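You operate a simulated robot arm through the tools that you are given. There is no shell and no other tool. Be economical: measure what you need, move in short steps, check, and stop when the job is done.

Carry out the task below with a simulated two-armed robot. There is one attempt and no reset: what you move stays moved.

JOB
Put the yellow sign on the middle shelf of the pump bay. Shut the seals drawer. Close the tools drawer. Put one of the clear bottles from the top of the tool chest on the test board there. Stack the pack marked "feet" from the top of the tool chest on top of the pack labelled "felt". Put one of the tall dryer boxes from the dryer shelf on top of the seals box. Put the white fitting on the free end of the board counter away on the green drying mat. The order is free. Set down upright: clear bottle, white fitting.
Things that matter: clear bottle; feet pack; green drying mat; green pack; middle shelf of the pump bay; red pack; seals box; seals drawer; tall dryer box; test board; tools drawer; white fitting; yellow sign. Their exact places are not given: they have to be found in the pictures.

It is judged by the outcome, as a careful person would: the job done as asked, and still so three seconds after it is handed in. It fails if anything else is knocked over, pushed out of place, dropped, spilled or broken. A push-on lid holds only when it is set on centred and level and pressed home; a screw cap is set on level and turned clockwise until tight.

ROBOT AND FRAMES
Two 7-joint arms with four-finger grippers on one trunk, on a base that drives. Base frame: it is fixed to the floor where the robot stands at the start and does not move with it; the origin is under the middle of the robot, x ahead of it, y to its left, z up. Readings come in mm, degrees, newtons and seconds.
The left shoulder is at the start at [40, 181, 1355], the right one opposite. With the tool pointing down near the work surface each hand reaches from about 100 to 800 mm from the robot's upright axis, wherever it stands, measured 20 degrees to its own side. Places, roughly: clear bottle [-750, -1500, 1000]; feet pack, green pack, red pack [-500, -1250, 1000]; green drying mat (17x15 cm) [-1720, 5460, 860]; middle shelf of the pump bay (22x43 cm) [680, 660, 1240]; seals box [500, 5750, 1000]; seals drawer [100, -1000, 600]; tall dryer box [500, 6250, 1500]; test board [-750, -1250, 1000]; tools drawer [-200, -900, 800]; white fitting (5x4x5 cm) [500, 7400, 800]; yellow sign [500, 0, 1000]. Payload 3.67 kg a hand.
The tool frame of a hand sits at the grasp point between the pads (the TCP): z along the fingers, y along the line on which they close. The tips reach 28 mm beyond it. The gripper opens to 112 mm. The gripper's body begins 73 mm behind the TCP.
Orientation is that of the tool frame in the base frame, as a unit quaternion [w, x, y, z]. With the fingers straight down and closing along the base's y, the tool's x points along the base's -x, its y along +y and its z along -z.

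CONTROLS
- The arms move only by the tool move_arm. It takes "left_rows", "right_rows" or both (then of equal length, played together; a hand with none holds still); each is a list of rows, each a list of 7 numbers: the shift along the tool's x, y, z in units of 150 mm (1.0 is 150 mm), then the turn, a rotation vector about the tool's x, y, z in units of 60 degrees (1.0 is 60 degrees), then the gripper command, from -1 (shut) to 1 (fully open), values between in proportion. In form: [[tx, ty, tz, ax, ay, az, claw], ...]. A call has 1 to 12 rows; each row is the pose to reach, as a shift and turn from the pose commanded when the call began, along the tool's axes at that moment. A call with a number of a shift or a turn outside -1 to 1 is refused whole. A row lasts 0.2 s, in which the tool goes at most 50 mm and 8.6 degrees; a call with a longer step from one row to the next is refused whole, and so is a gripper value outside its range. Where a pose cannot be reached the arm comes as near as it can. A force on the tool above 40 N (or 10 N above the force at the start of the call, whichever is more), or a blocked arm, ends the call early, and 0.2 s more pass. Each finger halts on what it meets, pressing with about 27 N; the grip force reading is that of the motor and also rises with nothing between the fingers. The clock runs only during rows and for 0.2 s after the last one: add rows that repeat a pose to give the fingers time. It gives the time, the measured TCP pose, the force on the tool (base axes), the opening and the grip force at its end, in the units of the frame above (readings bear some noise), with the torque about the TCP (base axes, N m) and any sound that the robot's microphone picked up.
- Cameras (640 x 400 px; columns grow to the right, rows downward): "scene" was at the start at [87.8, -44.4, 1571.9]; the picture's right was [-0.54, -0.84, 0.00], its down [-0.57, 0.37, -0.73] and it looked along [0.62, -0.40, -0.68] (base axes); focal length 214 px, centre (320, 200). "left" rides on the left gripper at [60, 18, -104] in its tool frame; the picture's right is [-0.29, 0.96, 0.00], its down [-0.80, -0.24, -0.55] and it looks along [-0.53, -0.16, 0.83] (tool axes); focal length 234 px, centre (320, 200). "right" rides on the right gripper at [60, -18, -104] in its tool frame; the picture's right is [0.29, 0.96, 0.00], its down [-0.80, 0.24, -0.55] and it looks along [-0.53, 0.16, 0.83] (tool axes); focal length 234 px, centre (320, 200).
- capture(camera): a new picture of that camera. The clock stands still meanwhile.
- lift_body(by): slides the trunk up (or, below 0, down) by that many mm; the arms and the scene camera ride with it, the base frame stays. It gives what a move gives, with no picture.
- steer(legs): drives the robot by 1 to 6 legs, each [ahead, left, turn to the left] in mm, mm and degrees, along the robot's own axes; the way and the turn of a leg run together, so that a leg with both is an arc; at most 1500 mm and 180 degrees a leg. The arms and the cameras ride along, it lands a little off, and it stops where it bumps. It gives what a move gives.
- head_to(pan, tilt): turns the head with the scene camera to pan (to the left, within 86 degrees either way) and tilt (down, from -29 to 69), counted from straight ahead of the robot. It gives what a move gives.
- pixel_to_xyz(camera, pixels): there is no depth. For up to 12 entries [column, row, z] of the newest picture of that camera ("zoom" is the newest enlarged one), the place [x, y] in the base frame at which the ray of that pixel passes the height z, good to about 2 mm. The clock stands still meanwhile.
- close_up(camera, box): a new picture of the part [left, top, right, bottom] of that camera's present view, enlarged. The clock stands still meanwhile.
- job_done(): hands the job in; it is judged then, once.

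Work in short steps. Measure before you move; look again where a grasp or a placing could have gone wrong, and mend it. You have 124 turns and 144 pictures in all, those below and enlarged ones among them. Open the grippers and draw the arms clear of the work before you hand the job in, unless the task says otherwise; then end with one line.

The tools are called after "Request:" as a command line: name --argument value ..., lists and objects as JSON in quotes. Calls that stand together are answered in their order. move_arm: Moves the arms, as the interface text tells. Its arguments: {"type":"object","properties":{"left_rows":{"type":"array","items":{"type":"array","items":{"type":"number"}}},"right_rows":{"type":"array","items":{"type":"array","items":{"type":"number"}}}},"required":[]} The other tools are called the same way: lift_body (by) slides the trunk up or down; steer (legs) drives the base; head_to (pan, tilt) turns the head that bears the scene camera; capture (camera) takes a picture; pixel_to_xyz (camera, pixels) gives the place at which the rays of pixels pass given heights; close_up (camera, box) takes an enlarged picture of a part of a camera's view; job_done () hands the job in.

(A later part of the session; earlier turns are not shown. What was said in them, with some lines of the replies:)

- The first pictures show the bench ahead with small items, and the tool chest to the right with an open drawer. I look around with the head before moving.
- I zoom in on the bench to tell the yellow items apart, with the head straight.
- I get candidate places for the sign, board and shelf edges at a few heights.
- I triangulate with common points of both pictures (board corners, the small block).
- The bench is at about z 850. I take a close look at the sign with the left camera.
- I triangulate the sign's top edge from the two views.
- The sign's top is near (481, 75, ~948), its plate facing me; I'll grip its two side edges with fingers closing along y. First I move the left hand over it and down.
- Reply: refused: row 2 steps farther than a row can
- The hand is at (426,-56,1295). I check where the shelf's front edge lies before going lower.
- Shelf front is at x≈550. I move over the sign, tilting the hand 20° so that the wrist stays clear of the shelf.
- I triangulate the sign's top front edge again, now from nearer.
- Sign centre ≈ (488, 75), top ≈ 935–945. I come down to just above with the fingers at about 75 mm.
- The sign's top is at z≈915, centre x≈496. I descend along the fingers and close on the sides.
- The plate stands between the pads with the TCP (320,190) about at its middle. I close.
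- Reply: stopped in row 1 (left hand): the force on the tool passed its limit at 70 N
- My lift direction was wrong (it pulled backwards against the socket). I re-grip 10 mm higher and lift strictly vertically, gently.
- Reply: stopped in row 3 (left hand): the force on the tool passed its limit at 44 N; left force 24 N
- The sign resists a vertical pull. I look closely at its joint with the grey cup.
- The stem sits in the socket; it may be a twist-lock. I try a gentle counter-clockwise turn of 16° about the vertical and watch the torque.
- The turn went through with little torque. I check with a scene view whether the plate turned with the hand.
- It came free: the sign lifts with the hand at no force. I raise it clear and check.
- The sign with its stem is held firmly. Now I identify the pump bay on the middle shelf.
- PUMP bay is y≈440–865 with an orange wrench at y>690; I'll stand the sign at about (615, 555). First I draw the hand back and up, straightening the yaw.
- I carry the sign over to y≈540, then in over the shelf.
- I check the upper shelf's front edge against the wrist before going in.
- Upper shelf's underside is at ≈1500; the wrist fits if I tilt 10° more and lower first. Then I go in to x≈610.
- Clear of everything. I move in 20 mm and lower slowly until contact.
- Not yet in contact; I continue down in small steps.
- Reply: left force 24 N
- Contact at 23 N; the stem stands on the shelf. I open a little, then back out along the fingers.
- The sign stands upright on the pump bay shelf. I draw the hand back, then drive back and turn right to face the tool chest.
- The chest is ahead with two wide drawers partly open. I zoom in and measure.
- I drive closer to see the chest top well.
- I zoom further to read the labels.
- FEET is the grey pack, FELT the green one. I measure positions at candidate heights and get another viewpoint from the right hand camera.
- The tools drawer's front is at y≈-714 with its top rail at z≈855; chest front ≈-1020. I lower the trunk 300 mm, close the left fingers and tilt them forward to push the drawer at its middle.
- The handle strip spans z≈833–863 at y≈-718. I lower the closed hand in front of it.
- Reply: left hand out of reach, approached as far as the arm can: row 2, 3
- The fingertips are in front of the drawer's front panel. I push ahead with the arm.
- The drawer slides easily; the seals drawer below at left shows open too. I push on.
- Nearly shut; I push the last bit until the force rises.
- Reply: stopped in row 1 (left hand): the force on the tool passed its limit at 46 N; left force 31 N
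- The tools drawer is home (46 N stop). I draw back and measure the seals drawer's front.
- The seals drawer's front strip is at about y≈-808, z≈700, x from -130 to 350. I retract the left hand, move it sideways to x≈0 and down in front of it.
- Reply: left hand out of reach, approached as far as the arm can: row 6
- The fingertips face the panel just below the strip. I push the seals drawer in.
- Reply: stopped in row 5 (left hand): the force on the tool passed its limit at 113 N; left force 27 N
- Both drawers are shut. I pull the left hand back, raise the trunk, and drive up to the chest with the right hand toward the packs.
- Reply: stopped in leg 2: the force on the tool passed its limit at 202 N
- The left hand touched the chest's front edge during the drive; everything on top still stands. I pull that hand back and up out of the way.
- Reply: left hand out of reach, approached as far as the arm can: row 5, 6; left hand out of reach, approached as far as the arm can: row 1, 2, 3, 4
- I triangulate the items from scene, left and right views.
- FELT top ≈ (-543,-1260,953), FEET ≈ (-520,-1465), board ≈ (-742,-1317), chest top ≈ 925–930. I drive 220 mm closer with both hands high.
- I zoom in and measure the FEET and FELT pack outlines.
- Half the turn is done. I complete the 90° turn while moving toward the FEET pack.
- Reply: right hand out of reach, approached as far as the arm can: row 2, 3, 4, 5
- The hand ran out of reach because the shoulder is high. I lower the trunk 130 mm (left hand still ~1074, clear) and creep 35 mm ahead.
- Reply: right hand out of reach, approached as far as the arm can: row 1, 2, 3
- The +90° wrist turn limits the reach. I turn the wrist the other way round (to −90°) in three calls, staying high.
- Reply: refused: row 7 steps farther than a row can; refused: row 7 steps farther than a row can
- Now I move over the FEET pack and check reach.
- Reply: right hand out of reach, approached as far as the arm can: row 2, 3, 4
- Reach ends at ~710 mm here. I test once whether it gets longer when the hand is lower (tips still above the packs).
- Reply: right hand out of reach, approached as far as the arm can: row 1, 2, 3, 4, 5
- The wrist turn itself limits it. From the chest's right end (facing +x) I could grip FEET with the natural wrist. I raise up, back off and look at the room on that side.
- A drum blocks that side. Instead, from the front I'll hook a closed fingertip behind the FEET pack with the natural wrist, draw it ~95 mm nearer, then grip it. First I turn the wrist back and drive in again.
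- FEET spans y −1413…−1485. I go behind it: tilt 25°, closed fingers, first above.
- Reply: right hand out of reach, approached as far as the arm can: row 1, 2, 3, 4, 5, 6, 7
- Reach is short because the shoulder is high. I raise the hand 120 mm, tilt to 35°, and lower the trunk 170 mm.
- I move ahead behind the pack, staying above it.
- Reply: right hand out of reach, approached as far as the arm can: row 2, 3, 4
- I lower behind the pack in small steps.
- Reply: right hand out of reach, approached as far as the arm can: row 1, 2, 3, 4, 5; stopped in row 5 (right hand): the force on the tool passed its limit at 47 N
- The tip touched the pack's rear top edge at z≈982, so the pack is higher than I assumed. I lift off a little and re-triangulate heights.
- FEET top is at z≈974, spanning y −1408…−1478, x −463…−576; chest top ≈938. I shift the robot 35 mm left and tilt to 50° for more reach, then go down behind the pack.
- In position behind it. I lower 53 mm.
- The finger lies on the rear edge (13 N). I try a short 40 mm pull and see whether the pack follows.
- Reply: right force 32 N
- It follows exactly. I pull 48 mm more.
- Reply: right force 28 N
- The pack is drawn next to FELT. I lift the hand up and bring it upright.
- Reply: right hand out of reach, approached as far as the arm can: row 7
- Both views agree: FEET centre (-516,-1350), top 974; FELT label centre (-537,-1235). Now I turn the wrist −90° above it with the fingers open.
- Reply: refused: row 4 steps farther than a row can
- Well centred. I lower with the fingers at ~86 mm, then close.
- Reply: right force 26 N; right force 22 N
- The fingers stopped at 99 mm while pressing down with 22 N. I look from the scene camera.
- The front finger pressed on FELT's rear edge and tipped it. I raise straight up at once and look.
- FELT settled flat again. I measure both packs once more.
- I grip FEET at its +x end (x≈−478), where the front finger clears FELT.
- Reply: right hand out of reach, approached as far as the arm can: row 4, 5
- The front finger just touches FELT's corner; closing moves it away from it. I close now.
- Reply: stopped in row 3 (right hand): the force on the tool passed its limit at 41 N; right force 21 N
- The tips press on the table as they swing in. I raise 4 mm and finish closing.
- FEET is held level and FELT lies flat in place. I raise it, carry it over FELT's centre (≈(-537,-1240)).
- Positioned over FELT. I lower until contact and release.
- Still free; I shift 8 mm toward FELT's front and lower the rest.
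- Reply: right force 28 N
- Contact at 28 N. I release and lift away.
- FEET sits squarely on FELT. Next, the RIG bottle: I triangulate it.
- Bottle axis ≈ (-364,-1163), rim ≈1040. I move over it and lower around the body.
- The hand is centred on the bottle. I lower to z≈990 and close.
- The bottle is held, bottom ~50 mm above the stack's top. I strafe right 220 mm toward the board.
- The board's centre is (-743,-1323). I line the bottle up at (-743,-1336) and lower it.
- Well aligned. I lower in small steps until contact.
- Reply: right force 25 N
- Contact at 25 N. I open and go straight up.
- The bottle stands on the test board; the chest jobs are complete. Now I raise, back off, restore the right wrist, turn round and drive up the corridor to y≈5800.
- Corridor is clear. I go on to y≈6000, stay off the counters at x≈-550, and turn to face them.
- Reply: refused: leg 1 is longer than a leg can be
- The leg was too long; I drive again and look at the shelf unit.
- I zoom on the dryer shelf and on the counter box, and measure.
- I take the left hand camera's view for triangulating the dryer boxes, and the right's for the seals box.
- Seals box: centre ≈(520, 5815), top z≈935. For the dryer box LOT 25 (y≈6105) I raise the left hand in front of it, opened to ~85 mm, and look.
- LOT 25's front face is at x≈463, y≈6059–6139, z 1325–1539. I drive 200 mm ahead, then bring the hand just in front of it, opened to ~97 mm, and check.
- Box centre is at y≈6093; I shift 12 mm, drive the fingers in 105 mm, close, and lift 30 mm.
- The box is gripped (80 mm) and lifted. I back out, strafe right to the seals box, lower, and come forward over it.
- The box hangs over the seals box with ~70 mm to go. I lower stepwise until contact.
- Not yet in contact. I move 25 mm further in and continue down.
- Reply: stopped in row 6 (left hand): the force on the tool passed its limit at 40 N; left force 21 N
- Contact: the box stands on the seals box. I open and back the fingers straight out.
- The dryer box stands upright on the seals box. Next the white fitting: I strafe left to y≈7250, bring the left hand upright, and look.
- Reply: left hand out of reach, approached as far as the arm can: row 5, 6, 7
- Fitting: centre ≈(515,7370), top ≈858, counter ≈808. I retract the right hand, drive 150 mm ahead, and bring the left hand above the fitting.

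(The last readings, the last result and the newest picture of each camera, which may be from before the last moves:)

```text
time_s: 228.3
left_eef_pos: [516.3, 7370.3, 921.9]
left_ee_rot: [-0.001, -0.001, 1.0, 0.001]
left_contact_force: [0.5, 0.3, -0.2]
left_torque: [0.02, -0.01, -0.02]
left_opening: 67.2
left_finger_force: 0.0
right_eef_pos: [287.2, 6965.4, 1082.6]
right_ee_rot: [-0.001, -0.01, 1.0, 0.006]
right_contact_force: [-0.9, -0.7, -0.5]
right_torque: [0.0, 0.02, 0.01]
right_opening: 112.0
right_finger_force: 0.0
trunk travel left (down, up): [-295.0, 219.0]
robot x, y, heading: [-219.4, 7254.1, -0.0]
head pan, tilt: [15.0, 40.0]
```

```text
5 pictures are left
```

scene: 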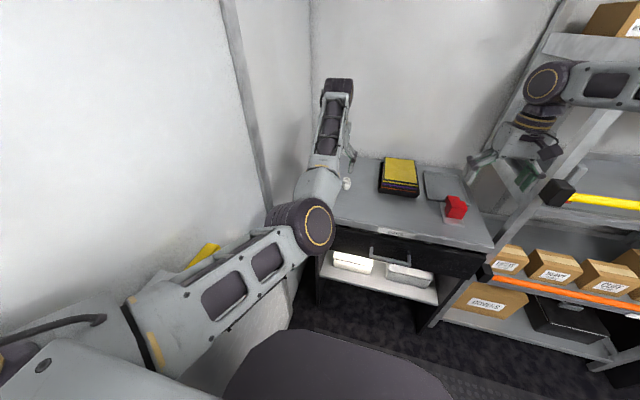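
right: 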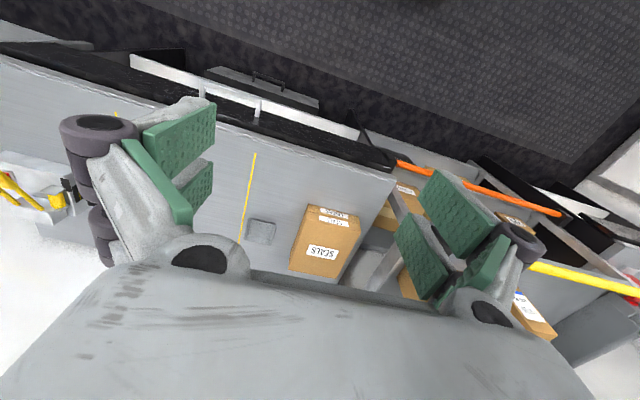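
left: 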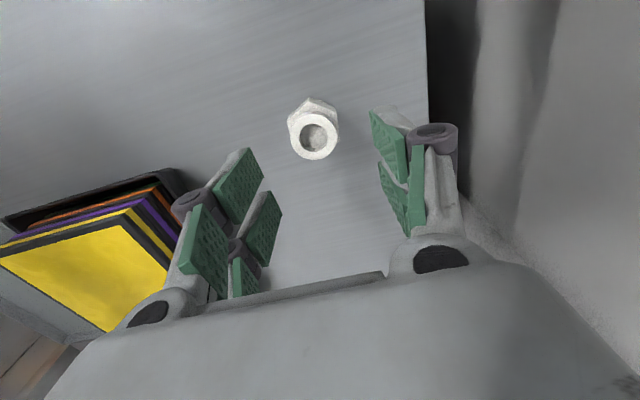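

The fitting sits at ≈(507,7367) under the hand. I lower, close, and lift; the opening reading will tell.

Request:
move_arm --left_rows '[[0.057, -0.017, 0.25, 0, 0, 0, 0.2], [0.057, -0.017, 0.45, 0, 0, 0, 0.2], [0.057, -0.017, 0.53, 0, 0, 0, 0.2], [0.057, -0.017, 0.53, 0, 0, 0, -0.3], [0.057, -0.017, 0.53, 0, 0, 0, -0.6], [0.057, -0.017, 0.53, 0, 0, 0, -0.6]]'

Request:
move_arm --left_rows '[[0, 0, -0.2, 0, 0, 0, -0.6], [0, 0, -0.5, 0, 0, 0, -0.6], [0, 0, -0.8, 0, 0, 0, -0.6], [0, 0, -1.0, 0, 0, 0, -0.6]]'

Request:
close_up --camera "left" --box '[160, 40, 480, 280]'

```text
time_s: 229.7
left_eef_pos: [507.4, 7364.7, 847.2]
left_ee_rot: [0.003, 0.0, 1.0, 0.002]
left_contact_force: [4.2, -15.5, 31.4]
left_torque: [-0.97, 0.55, 0.36]
left_opening: 35.7
left_finger_force: 27.2
right_eef_pos: [284.2, 6962.4, 1084.3]
right_ee_rot: [0.0, -0.011, 1.0, 0.007]
right_contact_force: [-0.1, 0.8, 0.2]
right_torque: [-0.02, 0.02, 0.0]
right_opening: 112.3
right_finger_force: 0.1
trunk travel left (down, up): [-295.0, 219.0]
robot x, y, heading: [-217.7, 7252.4, 0.4]
head pan, tilt: [15.0, 40.0]
```

```text
time_s: 230.7
left_eef_pos: [505.5, 7366.5, 992.8]
left_ee_rot: [-0.001, -0.001, 1.0, 0.003]
left_contact_force: [-0.3, 0.7, 0.0]
left_torque: [0.0, 0.0, -0.04]
left_opening: 35.3
left_finger_force: 27.6
right_eef_pos: [284.1, 6963.7, 1083.4]
right_ee_rot: [0.0, -0.011, 1.0, 0.007]
right_contact_force: [0.3, -0.2, 0.2]
right_torque: [0.03, -0.01, -0.02]
right_opening: 111.9
right_finger_force: 0.2
trunk travel left (down, up): [-295.0, 219.0]
robot x, y, heading: [-214.8, 7255.8, 0.3]
head pan, tilt: [15.0, 40.0]
```

```text
1.67 times, centred on (320, 160) of left
```

zoom: 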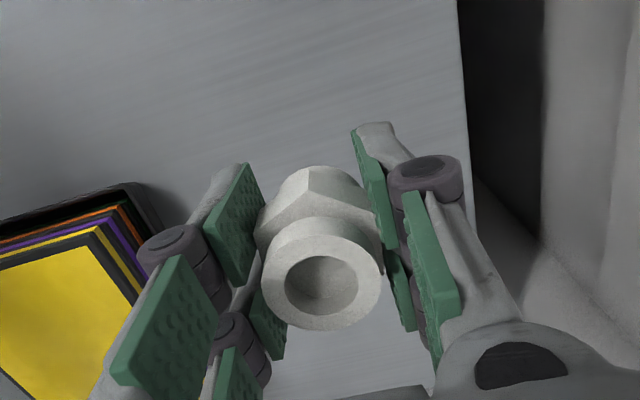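

The fitting is held upright (35 mm). I back off, strafe to y≈5570, turn round to face the mat's counter, and look.

Request:
lift_body --by 150

Request:
steer --legs '[[-285, 0, 0], [0, -1495, 0], [0, -190, 0], [0, 0, -90], [0, 0, -90]]'

Request:
head_to --pan 0 --tilt 30

Request:
capture --camera "scene"

```text
time_s: 232.5
left_eef_pos: [506.7, 7367.0, 1142.2]
left_ee_rot: [0.0, 0.0, 1.0, 0.001]
left_contact_force: [-0.9, 0.2, 0.1]
left_torque: [0.0, -0.01, 0.01]
left_opening: 35.0
left_finger_force: 27.1
right_eef_pos: [284.3, 6965.8, 1234.2]
right_ee_rot: [-0.001, -0.011, 1.0, 0.006]
right_contact_force: [-0.3, -0.5, 0.4]
right_torque: [0.0, 0.02, -0.04]
right_opening: 112.1
right_finger_force: 0.0
trunk travel left (down, up): [-445.0, 69.0]
robot x, y, heading: [-217.2, 7251.4, -0.0]
head pan, tilt: [15.0, 40.0]
```

```text
time_s: 251.3
left_eef_pos: [-1230.5, 5470.0, 1142.8]
left_ee_rot: [0.002, 1.0, -0.005, 0.0]
left_contact_force: [-0.6, 0.1, 0.4]
left_torque: [0.0, 0.0, 0.01]
left_opening: 34.1
left_finger_force: 27.4
right_eef_pos: [-1002.8, 5870.8, 1233.7]
right_ee_rot: [0.006, 1.0, 0.004, 0.001]
right_contact_force: [0.0, 0.8, 0.0]
right_torque: [-0.01, -0.03, -0.02]
right_opening: 111.8
right_finger_force: 0.1
trunk travel left (down, up): [-445.0, 69.0]
robot x, y, heading: [-500.1, 5576.0, 179.7]
head pan, tilt: [15.0, 40.0]
```

```text
time_s: 252.1
left_eef_pos: [-1229.6, 5469.9, 1142.9]
left_ee_rot: [0.003, 1.0, -0.005, 0.001]
left_contact_force: [0.7, 0.1, -0.6]
left_torque: [-0.02, -0.01, -0.03]
left_opening: 34.1
left_finger_force: 27.5
right_eef_pos: [-1003.7, 5870.8, 1234.1]
right_ee_rot: [0.005, 1.0, 0.005, 0.001]
right_contact_force: [0.0, 0.7, -0.7]
right_torque: [-0.01, 0.01, -0.02]
right_opening: 111.8
right_finger_force: 0.0
trunk travel left (down, up): [-445.0, 69.0]
robot x, y, heading: [-504.6, 5573.4, 179.9]
head pan, tilt: [0.0, 30.0]
```

```text
3 pictures are left
```

scene: 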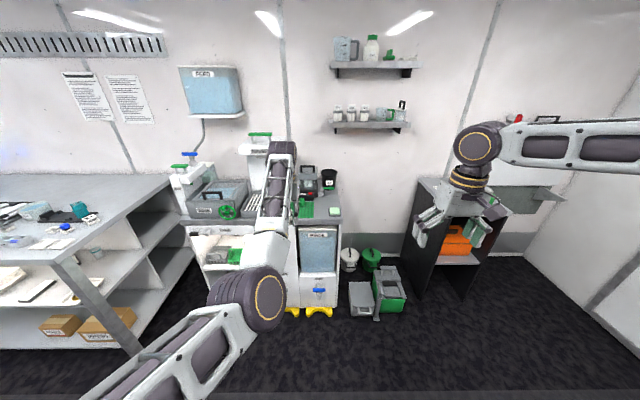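

Request:
pixel_to_xyz --camera "scene" --pixels '[[304, 210, 860], [313, 217, 860], [312, 203, 860], [298, 217, 860], [334, 211, 860], [340, 220, 860], [230, 223, 860], [325, 175, 900]]'

```text
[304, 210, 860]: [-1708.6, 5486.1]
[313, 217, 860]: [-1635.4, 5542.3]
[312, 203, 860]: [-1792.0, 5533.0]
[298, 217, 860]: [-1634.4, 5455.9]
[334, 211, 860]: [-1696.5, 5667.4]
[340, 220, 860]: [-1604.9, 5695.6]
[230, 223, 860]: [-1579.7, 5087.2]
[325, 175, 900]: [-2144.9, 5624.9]
```

The mat spans x −1635…−1792, y ≈5380…5537, centre ≈(-1715,5458). I drive ahead 485 mm with the hand high, lower a bit, and look.

Request:
steer --legs '[[485, 0, 0]]'

Request:
move_arm --left_rows '[[0, 0.05, 0.3, 0, 0, 0, -0.6], [0, 0.08, 0.6, 0, 0, 0, -0.6], [0, 0.08, 0.85, 0, 0, 0, -0.6]]'

Request:
capture --camera "left"

```text
time_s: 255.0
left_eef_pos: [-1715.4, 5471.8, 1143.9]
left_ee_rot: [0.002, 1.0, -0.004, 0.0]
left_contact_force: [0.6, 0.3, -1.0]
left_torque: [0.02, 0.0, 0.03]
left_opening: 33.9
left_finger_force: 27.1
right_eef_pos: [-1489.8, 5873.4, 1235.0]
right_ee_rot: [0.007, 1.0, 0.006, 0.0]
right_contact_force: [-1.1, 0.4, 0.0]
right_torque: [0.0, 0.02, -0.02]
right_opening: 112.3
right_finger_force: 0.1
trunk travel left (down, up): [-445.0, 69.0]
robot x, y, heading: [-990.8, 5576.7, 179.5]
head pan, tilt: [0.0, 30.0]
```

```text
time_s: 255.8
left_eef_pos: [-1717.0, 5460.4, 1014.4]
left_ee_rot: [0.0, 1.0, -0.004, -0.001]
left_contact_force: [0.0, 0.7, -1.1]
left_torque: [0.01, -0.01, 0.02]
left_opening: 33.8
left_finger_force: 27.2
right_eef_pos: [-1490.8, 5873.8, 1233.8]
right_ee_rot: [0.006, 1.0, 0.005, 0.001]
right_contact_force: [-0.3, 0.4, -0.8]
right_torque: [0.01, 0.01, 0.03]
right_opening: 111.6
right_finger_force: 0.0
trunk travel left (down, up): [-445.0, 69.0]
robot x, y, heading: [-990.7, 5575.7, 179.5]
head pan, tilt: [0.0, 30.0]
```

```text
2 pictures are left
```

left: 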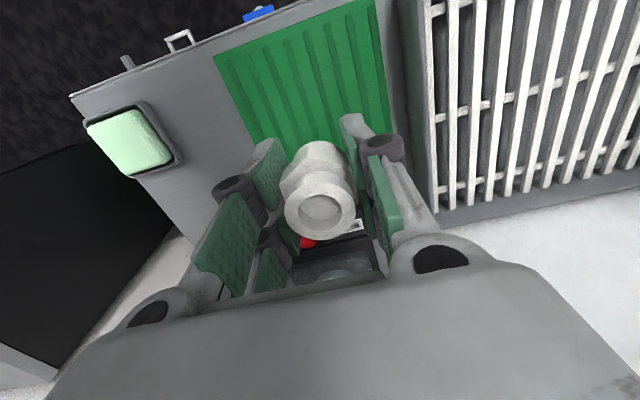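

Request:
pixel_to_xyz --camera "left" --pixels '[[217, 55, 860], [375, 1, 860], [252, 138, 860], [393, 124, 860], [320, 116, 860], [310, 80, 860], [217, 55, 830], [375, 1, 830]]'

```text
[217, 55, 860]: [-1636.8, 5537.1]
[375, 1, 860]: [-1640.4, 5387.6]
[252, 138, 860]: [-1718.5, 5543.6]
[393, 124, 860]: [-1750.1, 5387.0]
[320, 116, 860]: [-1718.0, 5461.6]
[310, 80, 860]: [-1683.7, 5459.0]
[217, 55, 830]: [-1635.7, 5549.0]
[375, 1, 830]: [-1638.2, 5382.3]
```

The hand is right over the mat's centre. I lower until contact, release, lift away, and look.

Request:
move_arm --left_rows '[[0, 0, 0.267, 0, 0, 0, -0.6], [0, 0, 0.533, 0, 0, 0, -0.6], [0, 0, 0.65, 0, 0, 0, -0.6], [0, 0, 0.69, 0, 0, 0, -0.6], [0, 0, 0.72, 0, 0, 0, -0.6], [0, 0, 0.75, 0, 0, 0, -0.6], [0, 0, 0.78, 0, 0, 0, -0.6], [0, 0, 0.81, 0, 0, 0, -0.6]]'

Request:
close_up --camera "left" --box '[200, 0, 440, 300]'

```text
time_s: 257.6
left_eef_pos: [-1715.8, 5459.6, 892.6]
left_ee_rot: [0.002, 1.0, -0.005, 0.0]
left_contact_force: [-0.1, -1.3, -0.7]
left_torque: [0.01, 0.01, 0.0]
left_opening: 34.1
left_finger_force: 26.9
right_eef_pos: [-1490.3, 5874.8, 1233.1]
right_ee_rot: [0.007, 1.0, 0.004, 0.001]
right_contact_force: [-0.7, 1.0, -1.1]
right_torque: [-0.01, -0.03, 0.01]
right_opening: 112.2
right_finger_force: 0.1
trunk travel left (down, up): [-445.0, 69.0]
robot x, y, heading: [-989.5, 5575.1, 179.5]
head pan, tilt: [0.0, 30.0]
```

```text
1.33 times, centred on (320, 150) of left
5 turns are left
```

zoom: 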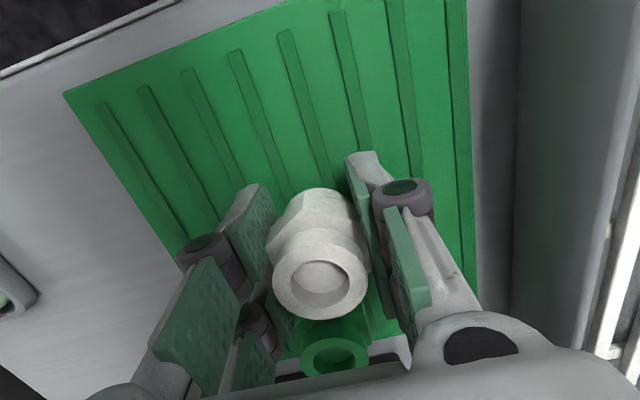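

No contact yet at 893. I continue down in 3 mm steps until the force rises, then release and lift.

Request:
move_arm --left_rows '[[0, 0, 0.02, 0, 0, 0, -0.6], [0, 0, 0.04, 0, 0, 0, -0.6], [0, 0, 0.06, 0, 0, 0, -0.6], [0, 0, 0.08, 0, 0, 0, -0.6], [0, 0, 0.1, 0, 0, 0, -0.6], [0, 0, 0.12, 0, 0, 0, -0.6], [0, 0, 0.14, 0, 0, 0, -0.6], [0, 0, 0.16, 0, 0, 0, -0.6], [0, 0, 0.18, 0, 0, 0, -0.6], [0, 0, 0.2, 0, 0, 0, -0.6]]'

```text
time_s: 259.3
left_eef_pos: [-1715.9, 5459.7, 881.7]
left_ee_rot: [0.001, 1.0, -0.004, -0.004]
left_contact_force: [18.9, -1.5, 21.6]
left_torque: [0.08, -1.07, -0.13]
left_opening: 34.0
left_finger_force: 26.1
right_eef_pos: [-1488.0, 5874.0, 1236.0]
right_ee_rot: [0.006, 1.0, 0.006, -0.001]
right_contact_force: [-0.3, -0.4, 0.4]
right_torque: [0.0, -0.01, -0.02]
right_opening: 111.8
right_finger_force: 0.0
trunk travel left (down, up): [-445.0, 69.0]
robot x, y, heading: [-991.0, 5580.5, 179.6]
head pan, tilt: [0.0, 30.0]
stopped in row 8 (left hand): the force on the tool passed its limit at 44 N (the readings are from after the stop); the commanded pose is now the measured one
4 turns are left
```

The torque places the contact at the fitting's bottom edge (≈37 mm below the TCP): it stands on the mat. I release gently, lift away and use the last picture to check.

Request:
move_arm --left_rows '[[0, 0, -0.007, 0, 0, 0, -0.3], [0, 0, -0.007, 0, 0, 0, 0.0], [0, 0, -0.007, 0, 0, 0, 0.1], [0, 0, -0.007, 0, 0, 0, 0.1], [0, 0, -0.1, 0, 0, 0, 0.1], [0, 0, -0.35, 0, 0, 0, 0.1], [0, 0, -0.65, 0, 0, 0, 0.1], [0, 0, -0.95, 0, 0, 0, 0.1]]'

Request:
capture --camera "left"

```text
time_s: 261.1
left_eef_pos: [-1718.4, 5459.4, 1022.6]
left_ee_rot: [0.001, 1.0, -0.005, -0.004]
left_contact_force: [-0.1, -0.8, 0.0]
left_torque: [0.04, -0.02, 0.0]
left_opening: 61.5
left_finger_force: 0.0
right_eef_pos: [-1489.9, 5872.9, 1233.9]
right_ee_rot: [0.006, 1.0, 0.004, 0.001]
right_contact_force: [-0.3, -0.5, 0.9]
right_torque: [0.01, 0.0, -0.02]
right_opening: 112.1
right_finger_force: 0.0
trunk travel left (down, up): [-445.0, 69.0]
robot x, y, heading: [-990.3, 5578.4, 179.5]
head pan, tilt: [0.0, 30.0]
```

```text
0 pictures are left
3 turns are left
```

left: 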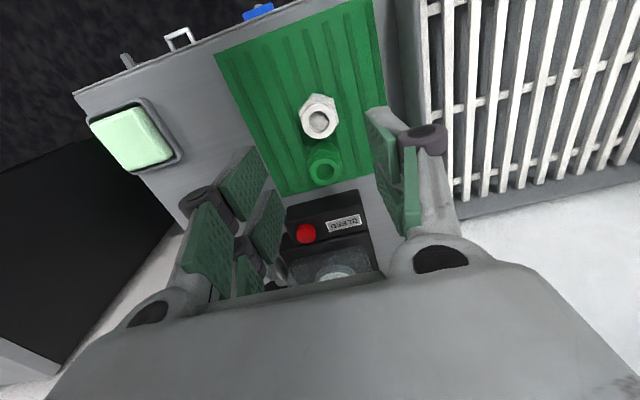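

The white fitting stands upright on the mat, and the green one behind it is untouched. I raise the hand and back the robot clear.

Request:
lift_body --by 60

Request:
steer --legs '[[-400, 0, 0]]'

```text
time_s: 262.1
left_eef_pos: [-1719.0, 5459.6, 1078.9]
left_ee_rot: [0.002, 1.0, -0.005, -0.003]
left_contact_force: [-0.1, -0.9, -0.7]
left_torque: [0.04, 0.0, -0.01]
left_opening: 61.9
left_finger_force: 0.0
right_eef_pos: [-1491.8, 5872.8, 1293.9]
right_ee_rot: [0.006, 1.0, 0.005, 0.001]
right_contact_force: [0.3, 0.2, -0.3]
right_torque: [-0.01, -0.01, -0.03]
right_opening: 111.8
right_finger_force: 0.0
trunk travel left (down, up): [-505.0, 9.0]
robot x, y, heading: [-989.5, 5581.7, 179.7]
head pan, tilt: [0.0, 30.0]
```

```text
time_s: 264.7
left_eef_pos: [-1316.6, 5456.9, 1080.1]
left_ee_rot: [0.003, 1.0, -0.003, -0.003]
left_contact_force: [-0.4, 0.5, 0.6]
left_torque: [-0.04, -0.03, -0.01]
left_opening: 61.7
left_finger_force: 0.1
right_eef_pos: [-1089.5, 5870.7, 1292.7]
right_ee_rot: [0.006, 1.0, 0.005, 0.001]
right_contact_force: [-0.3, 0.6, -0.7]
right_torque: [-0.03, -0.04, -0.01]
right_opening: 112.0
right_finger_force: 0.0
trunk travel left (down, up): [-505.0, 9.0]
robot x, y, heading: [-584.1, 5573.6, 179.7]
head pan, tilt: [0.0, 30.0]
2 turns are left
```

All seven parts are done, the grippers are open and the arms are clear; I hand the job in.

Request:
job_done

```text
The job is handed in.
```

All seven parts of the job are done and handed in: sign on the pump bay shelf, both drawers shut, bottle on the board, FEET on FELT, dryer box on the seals box, and fitting on the mat. The left hand bumped the chest once and the FELT pack was briefly tipped, but both looked fine in the later pictures.
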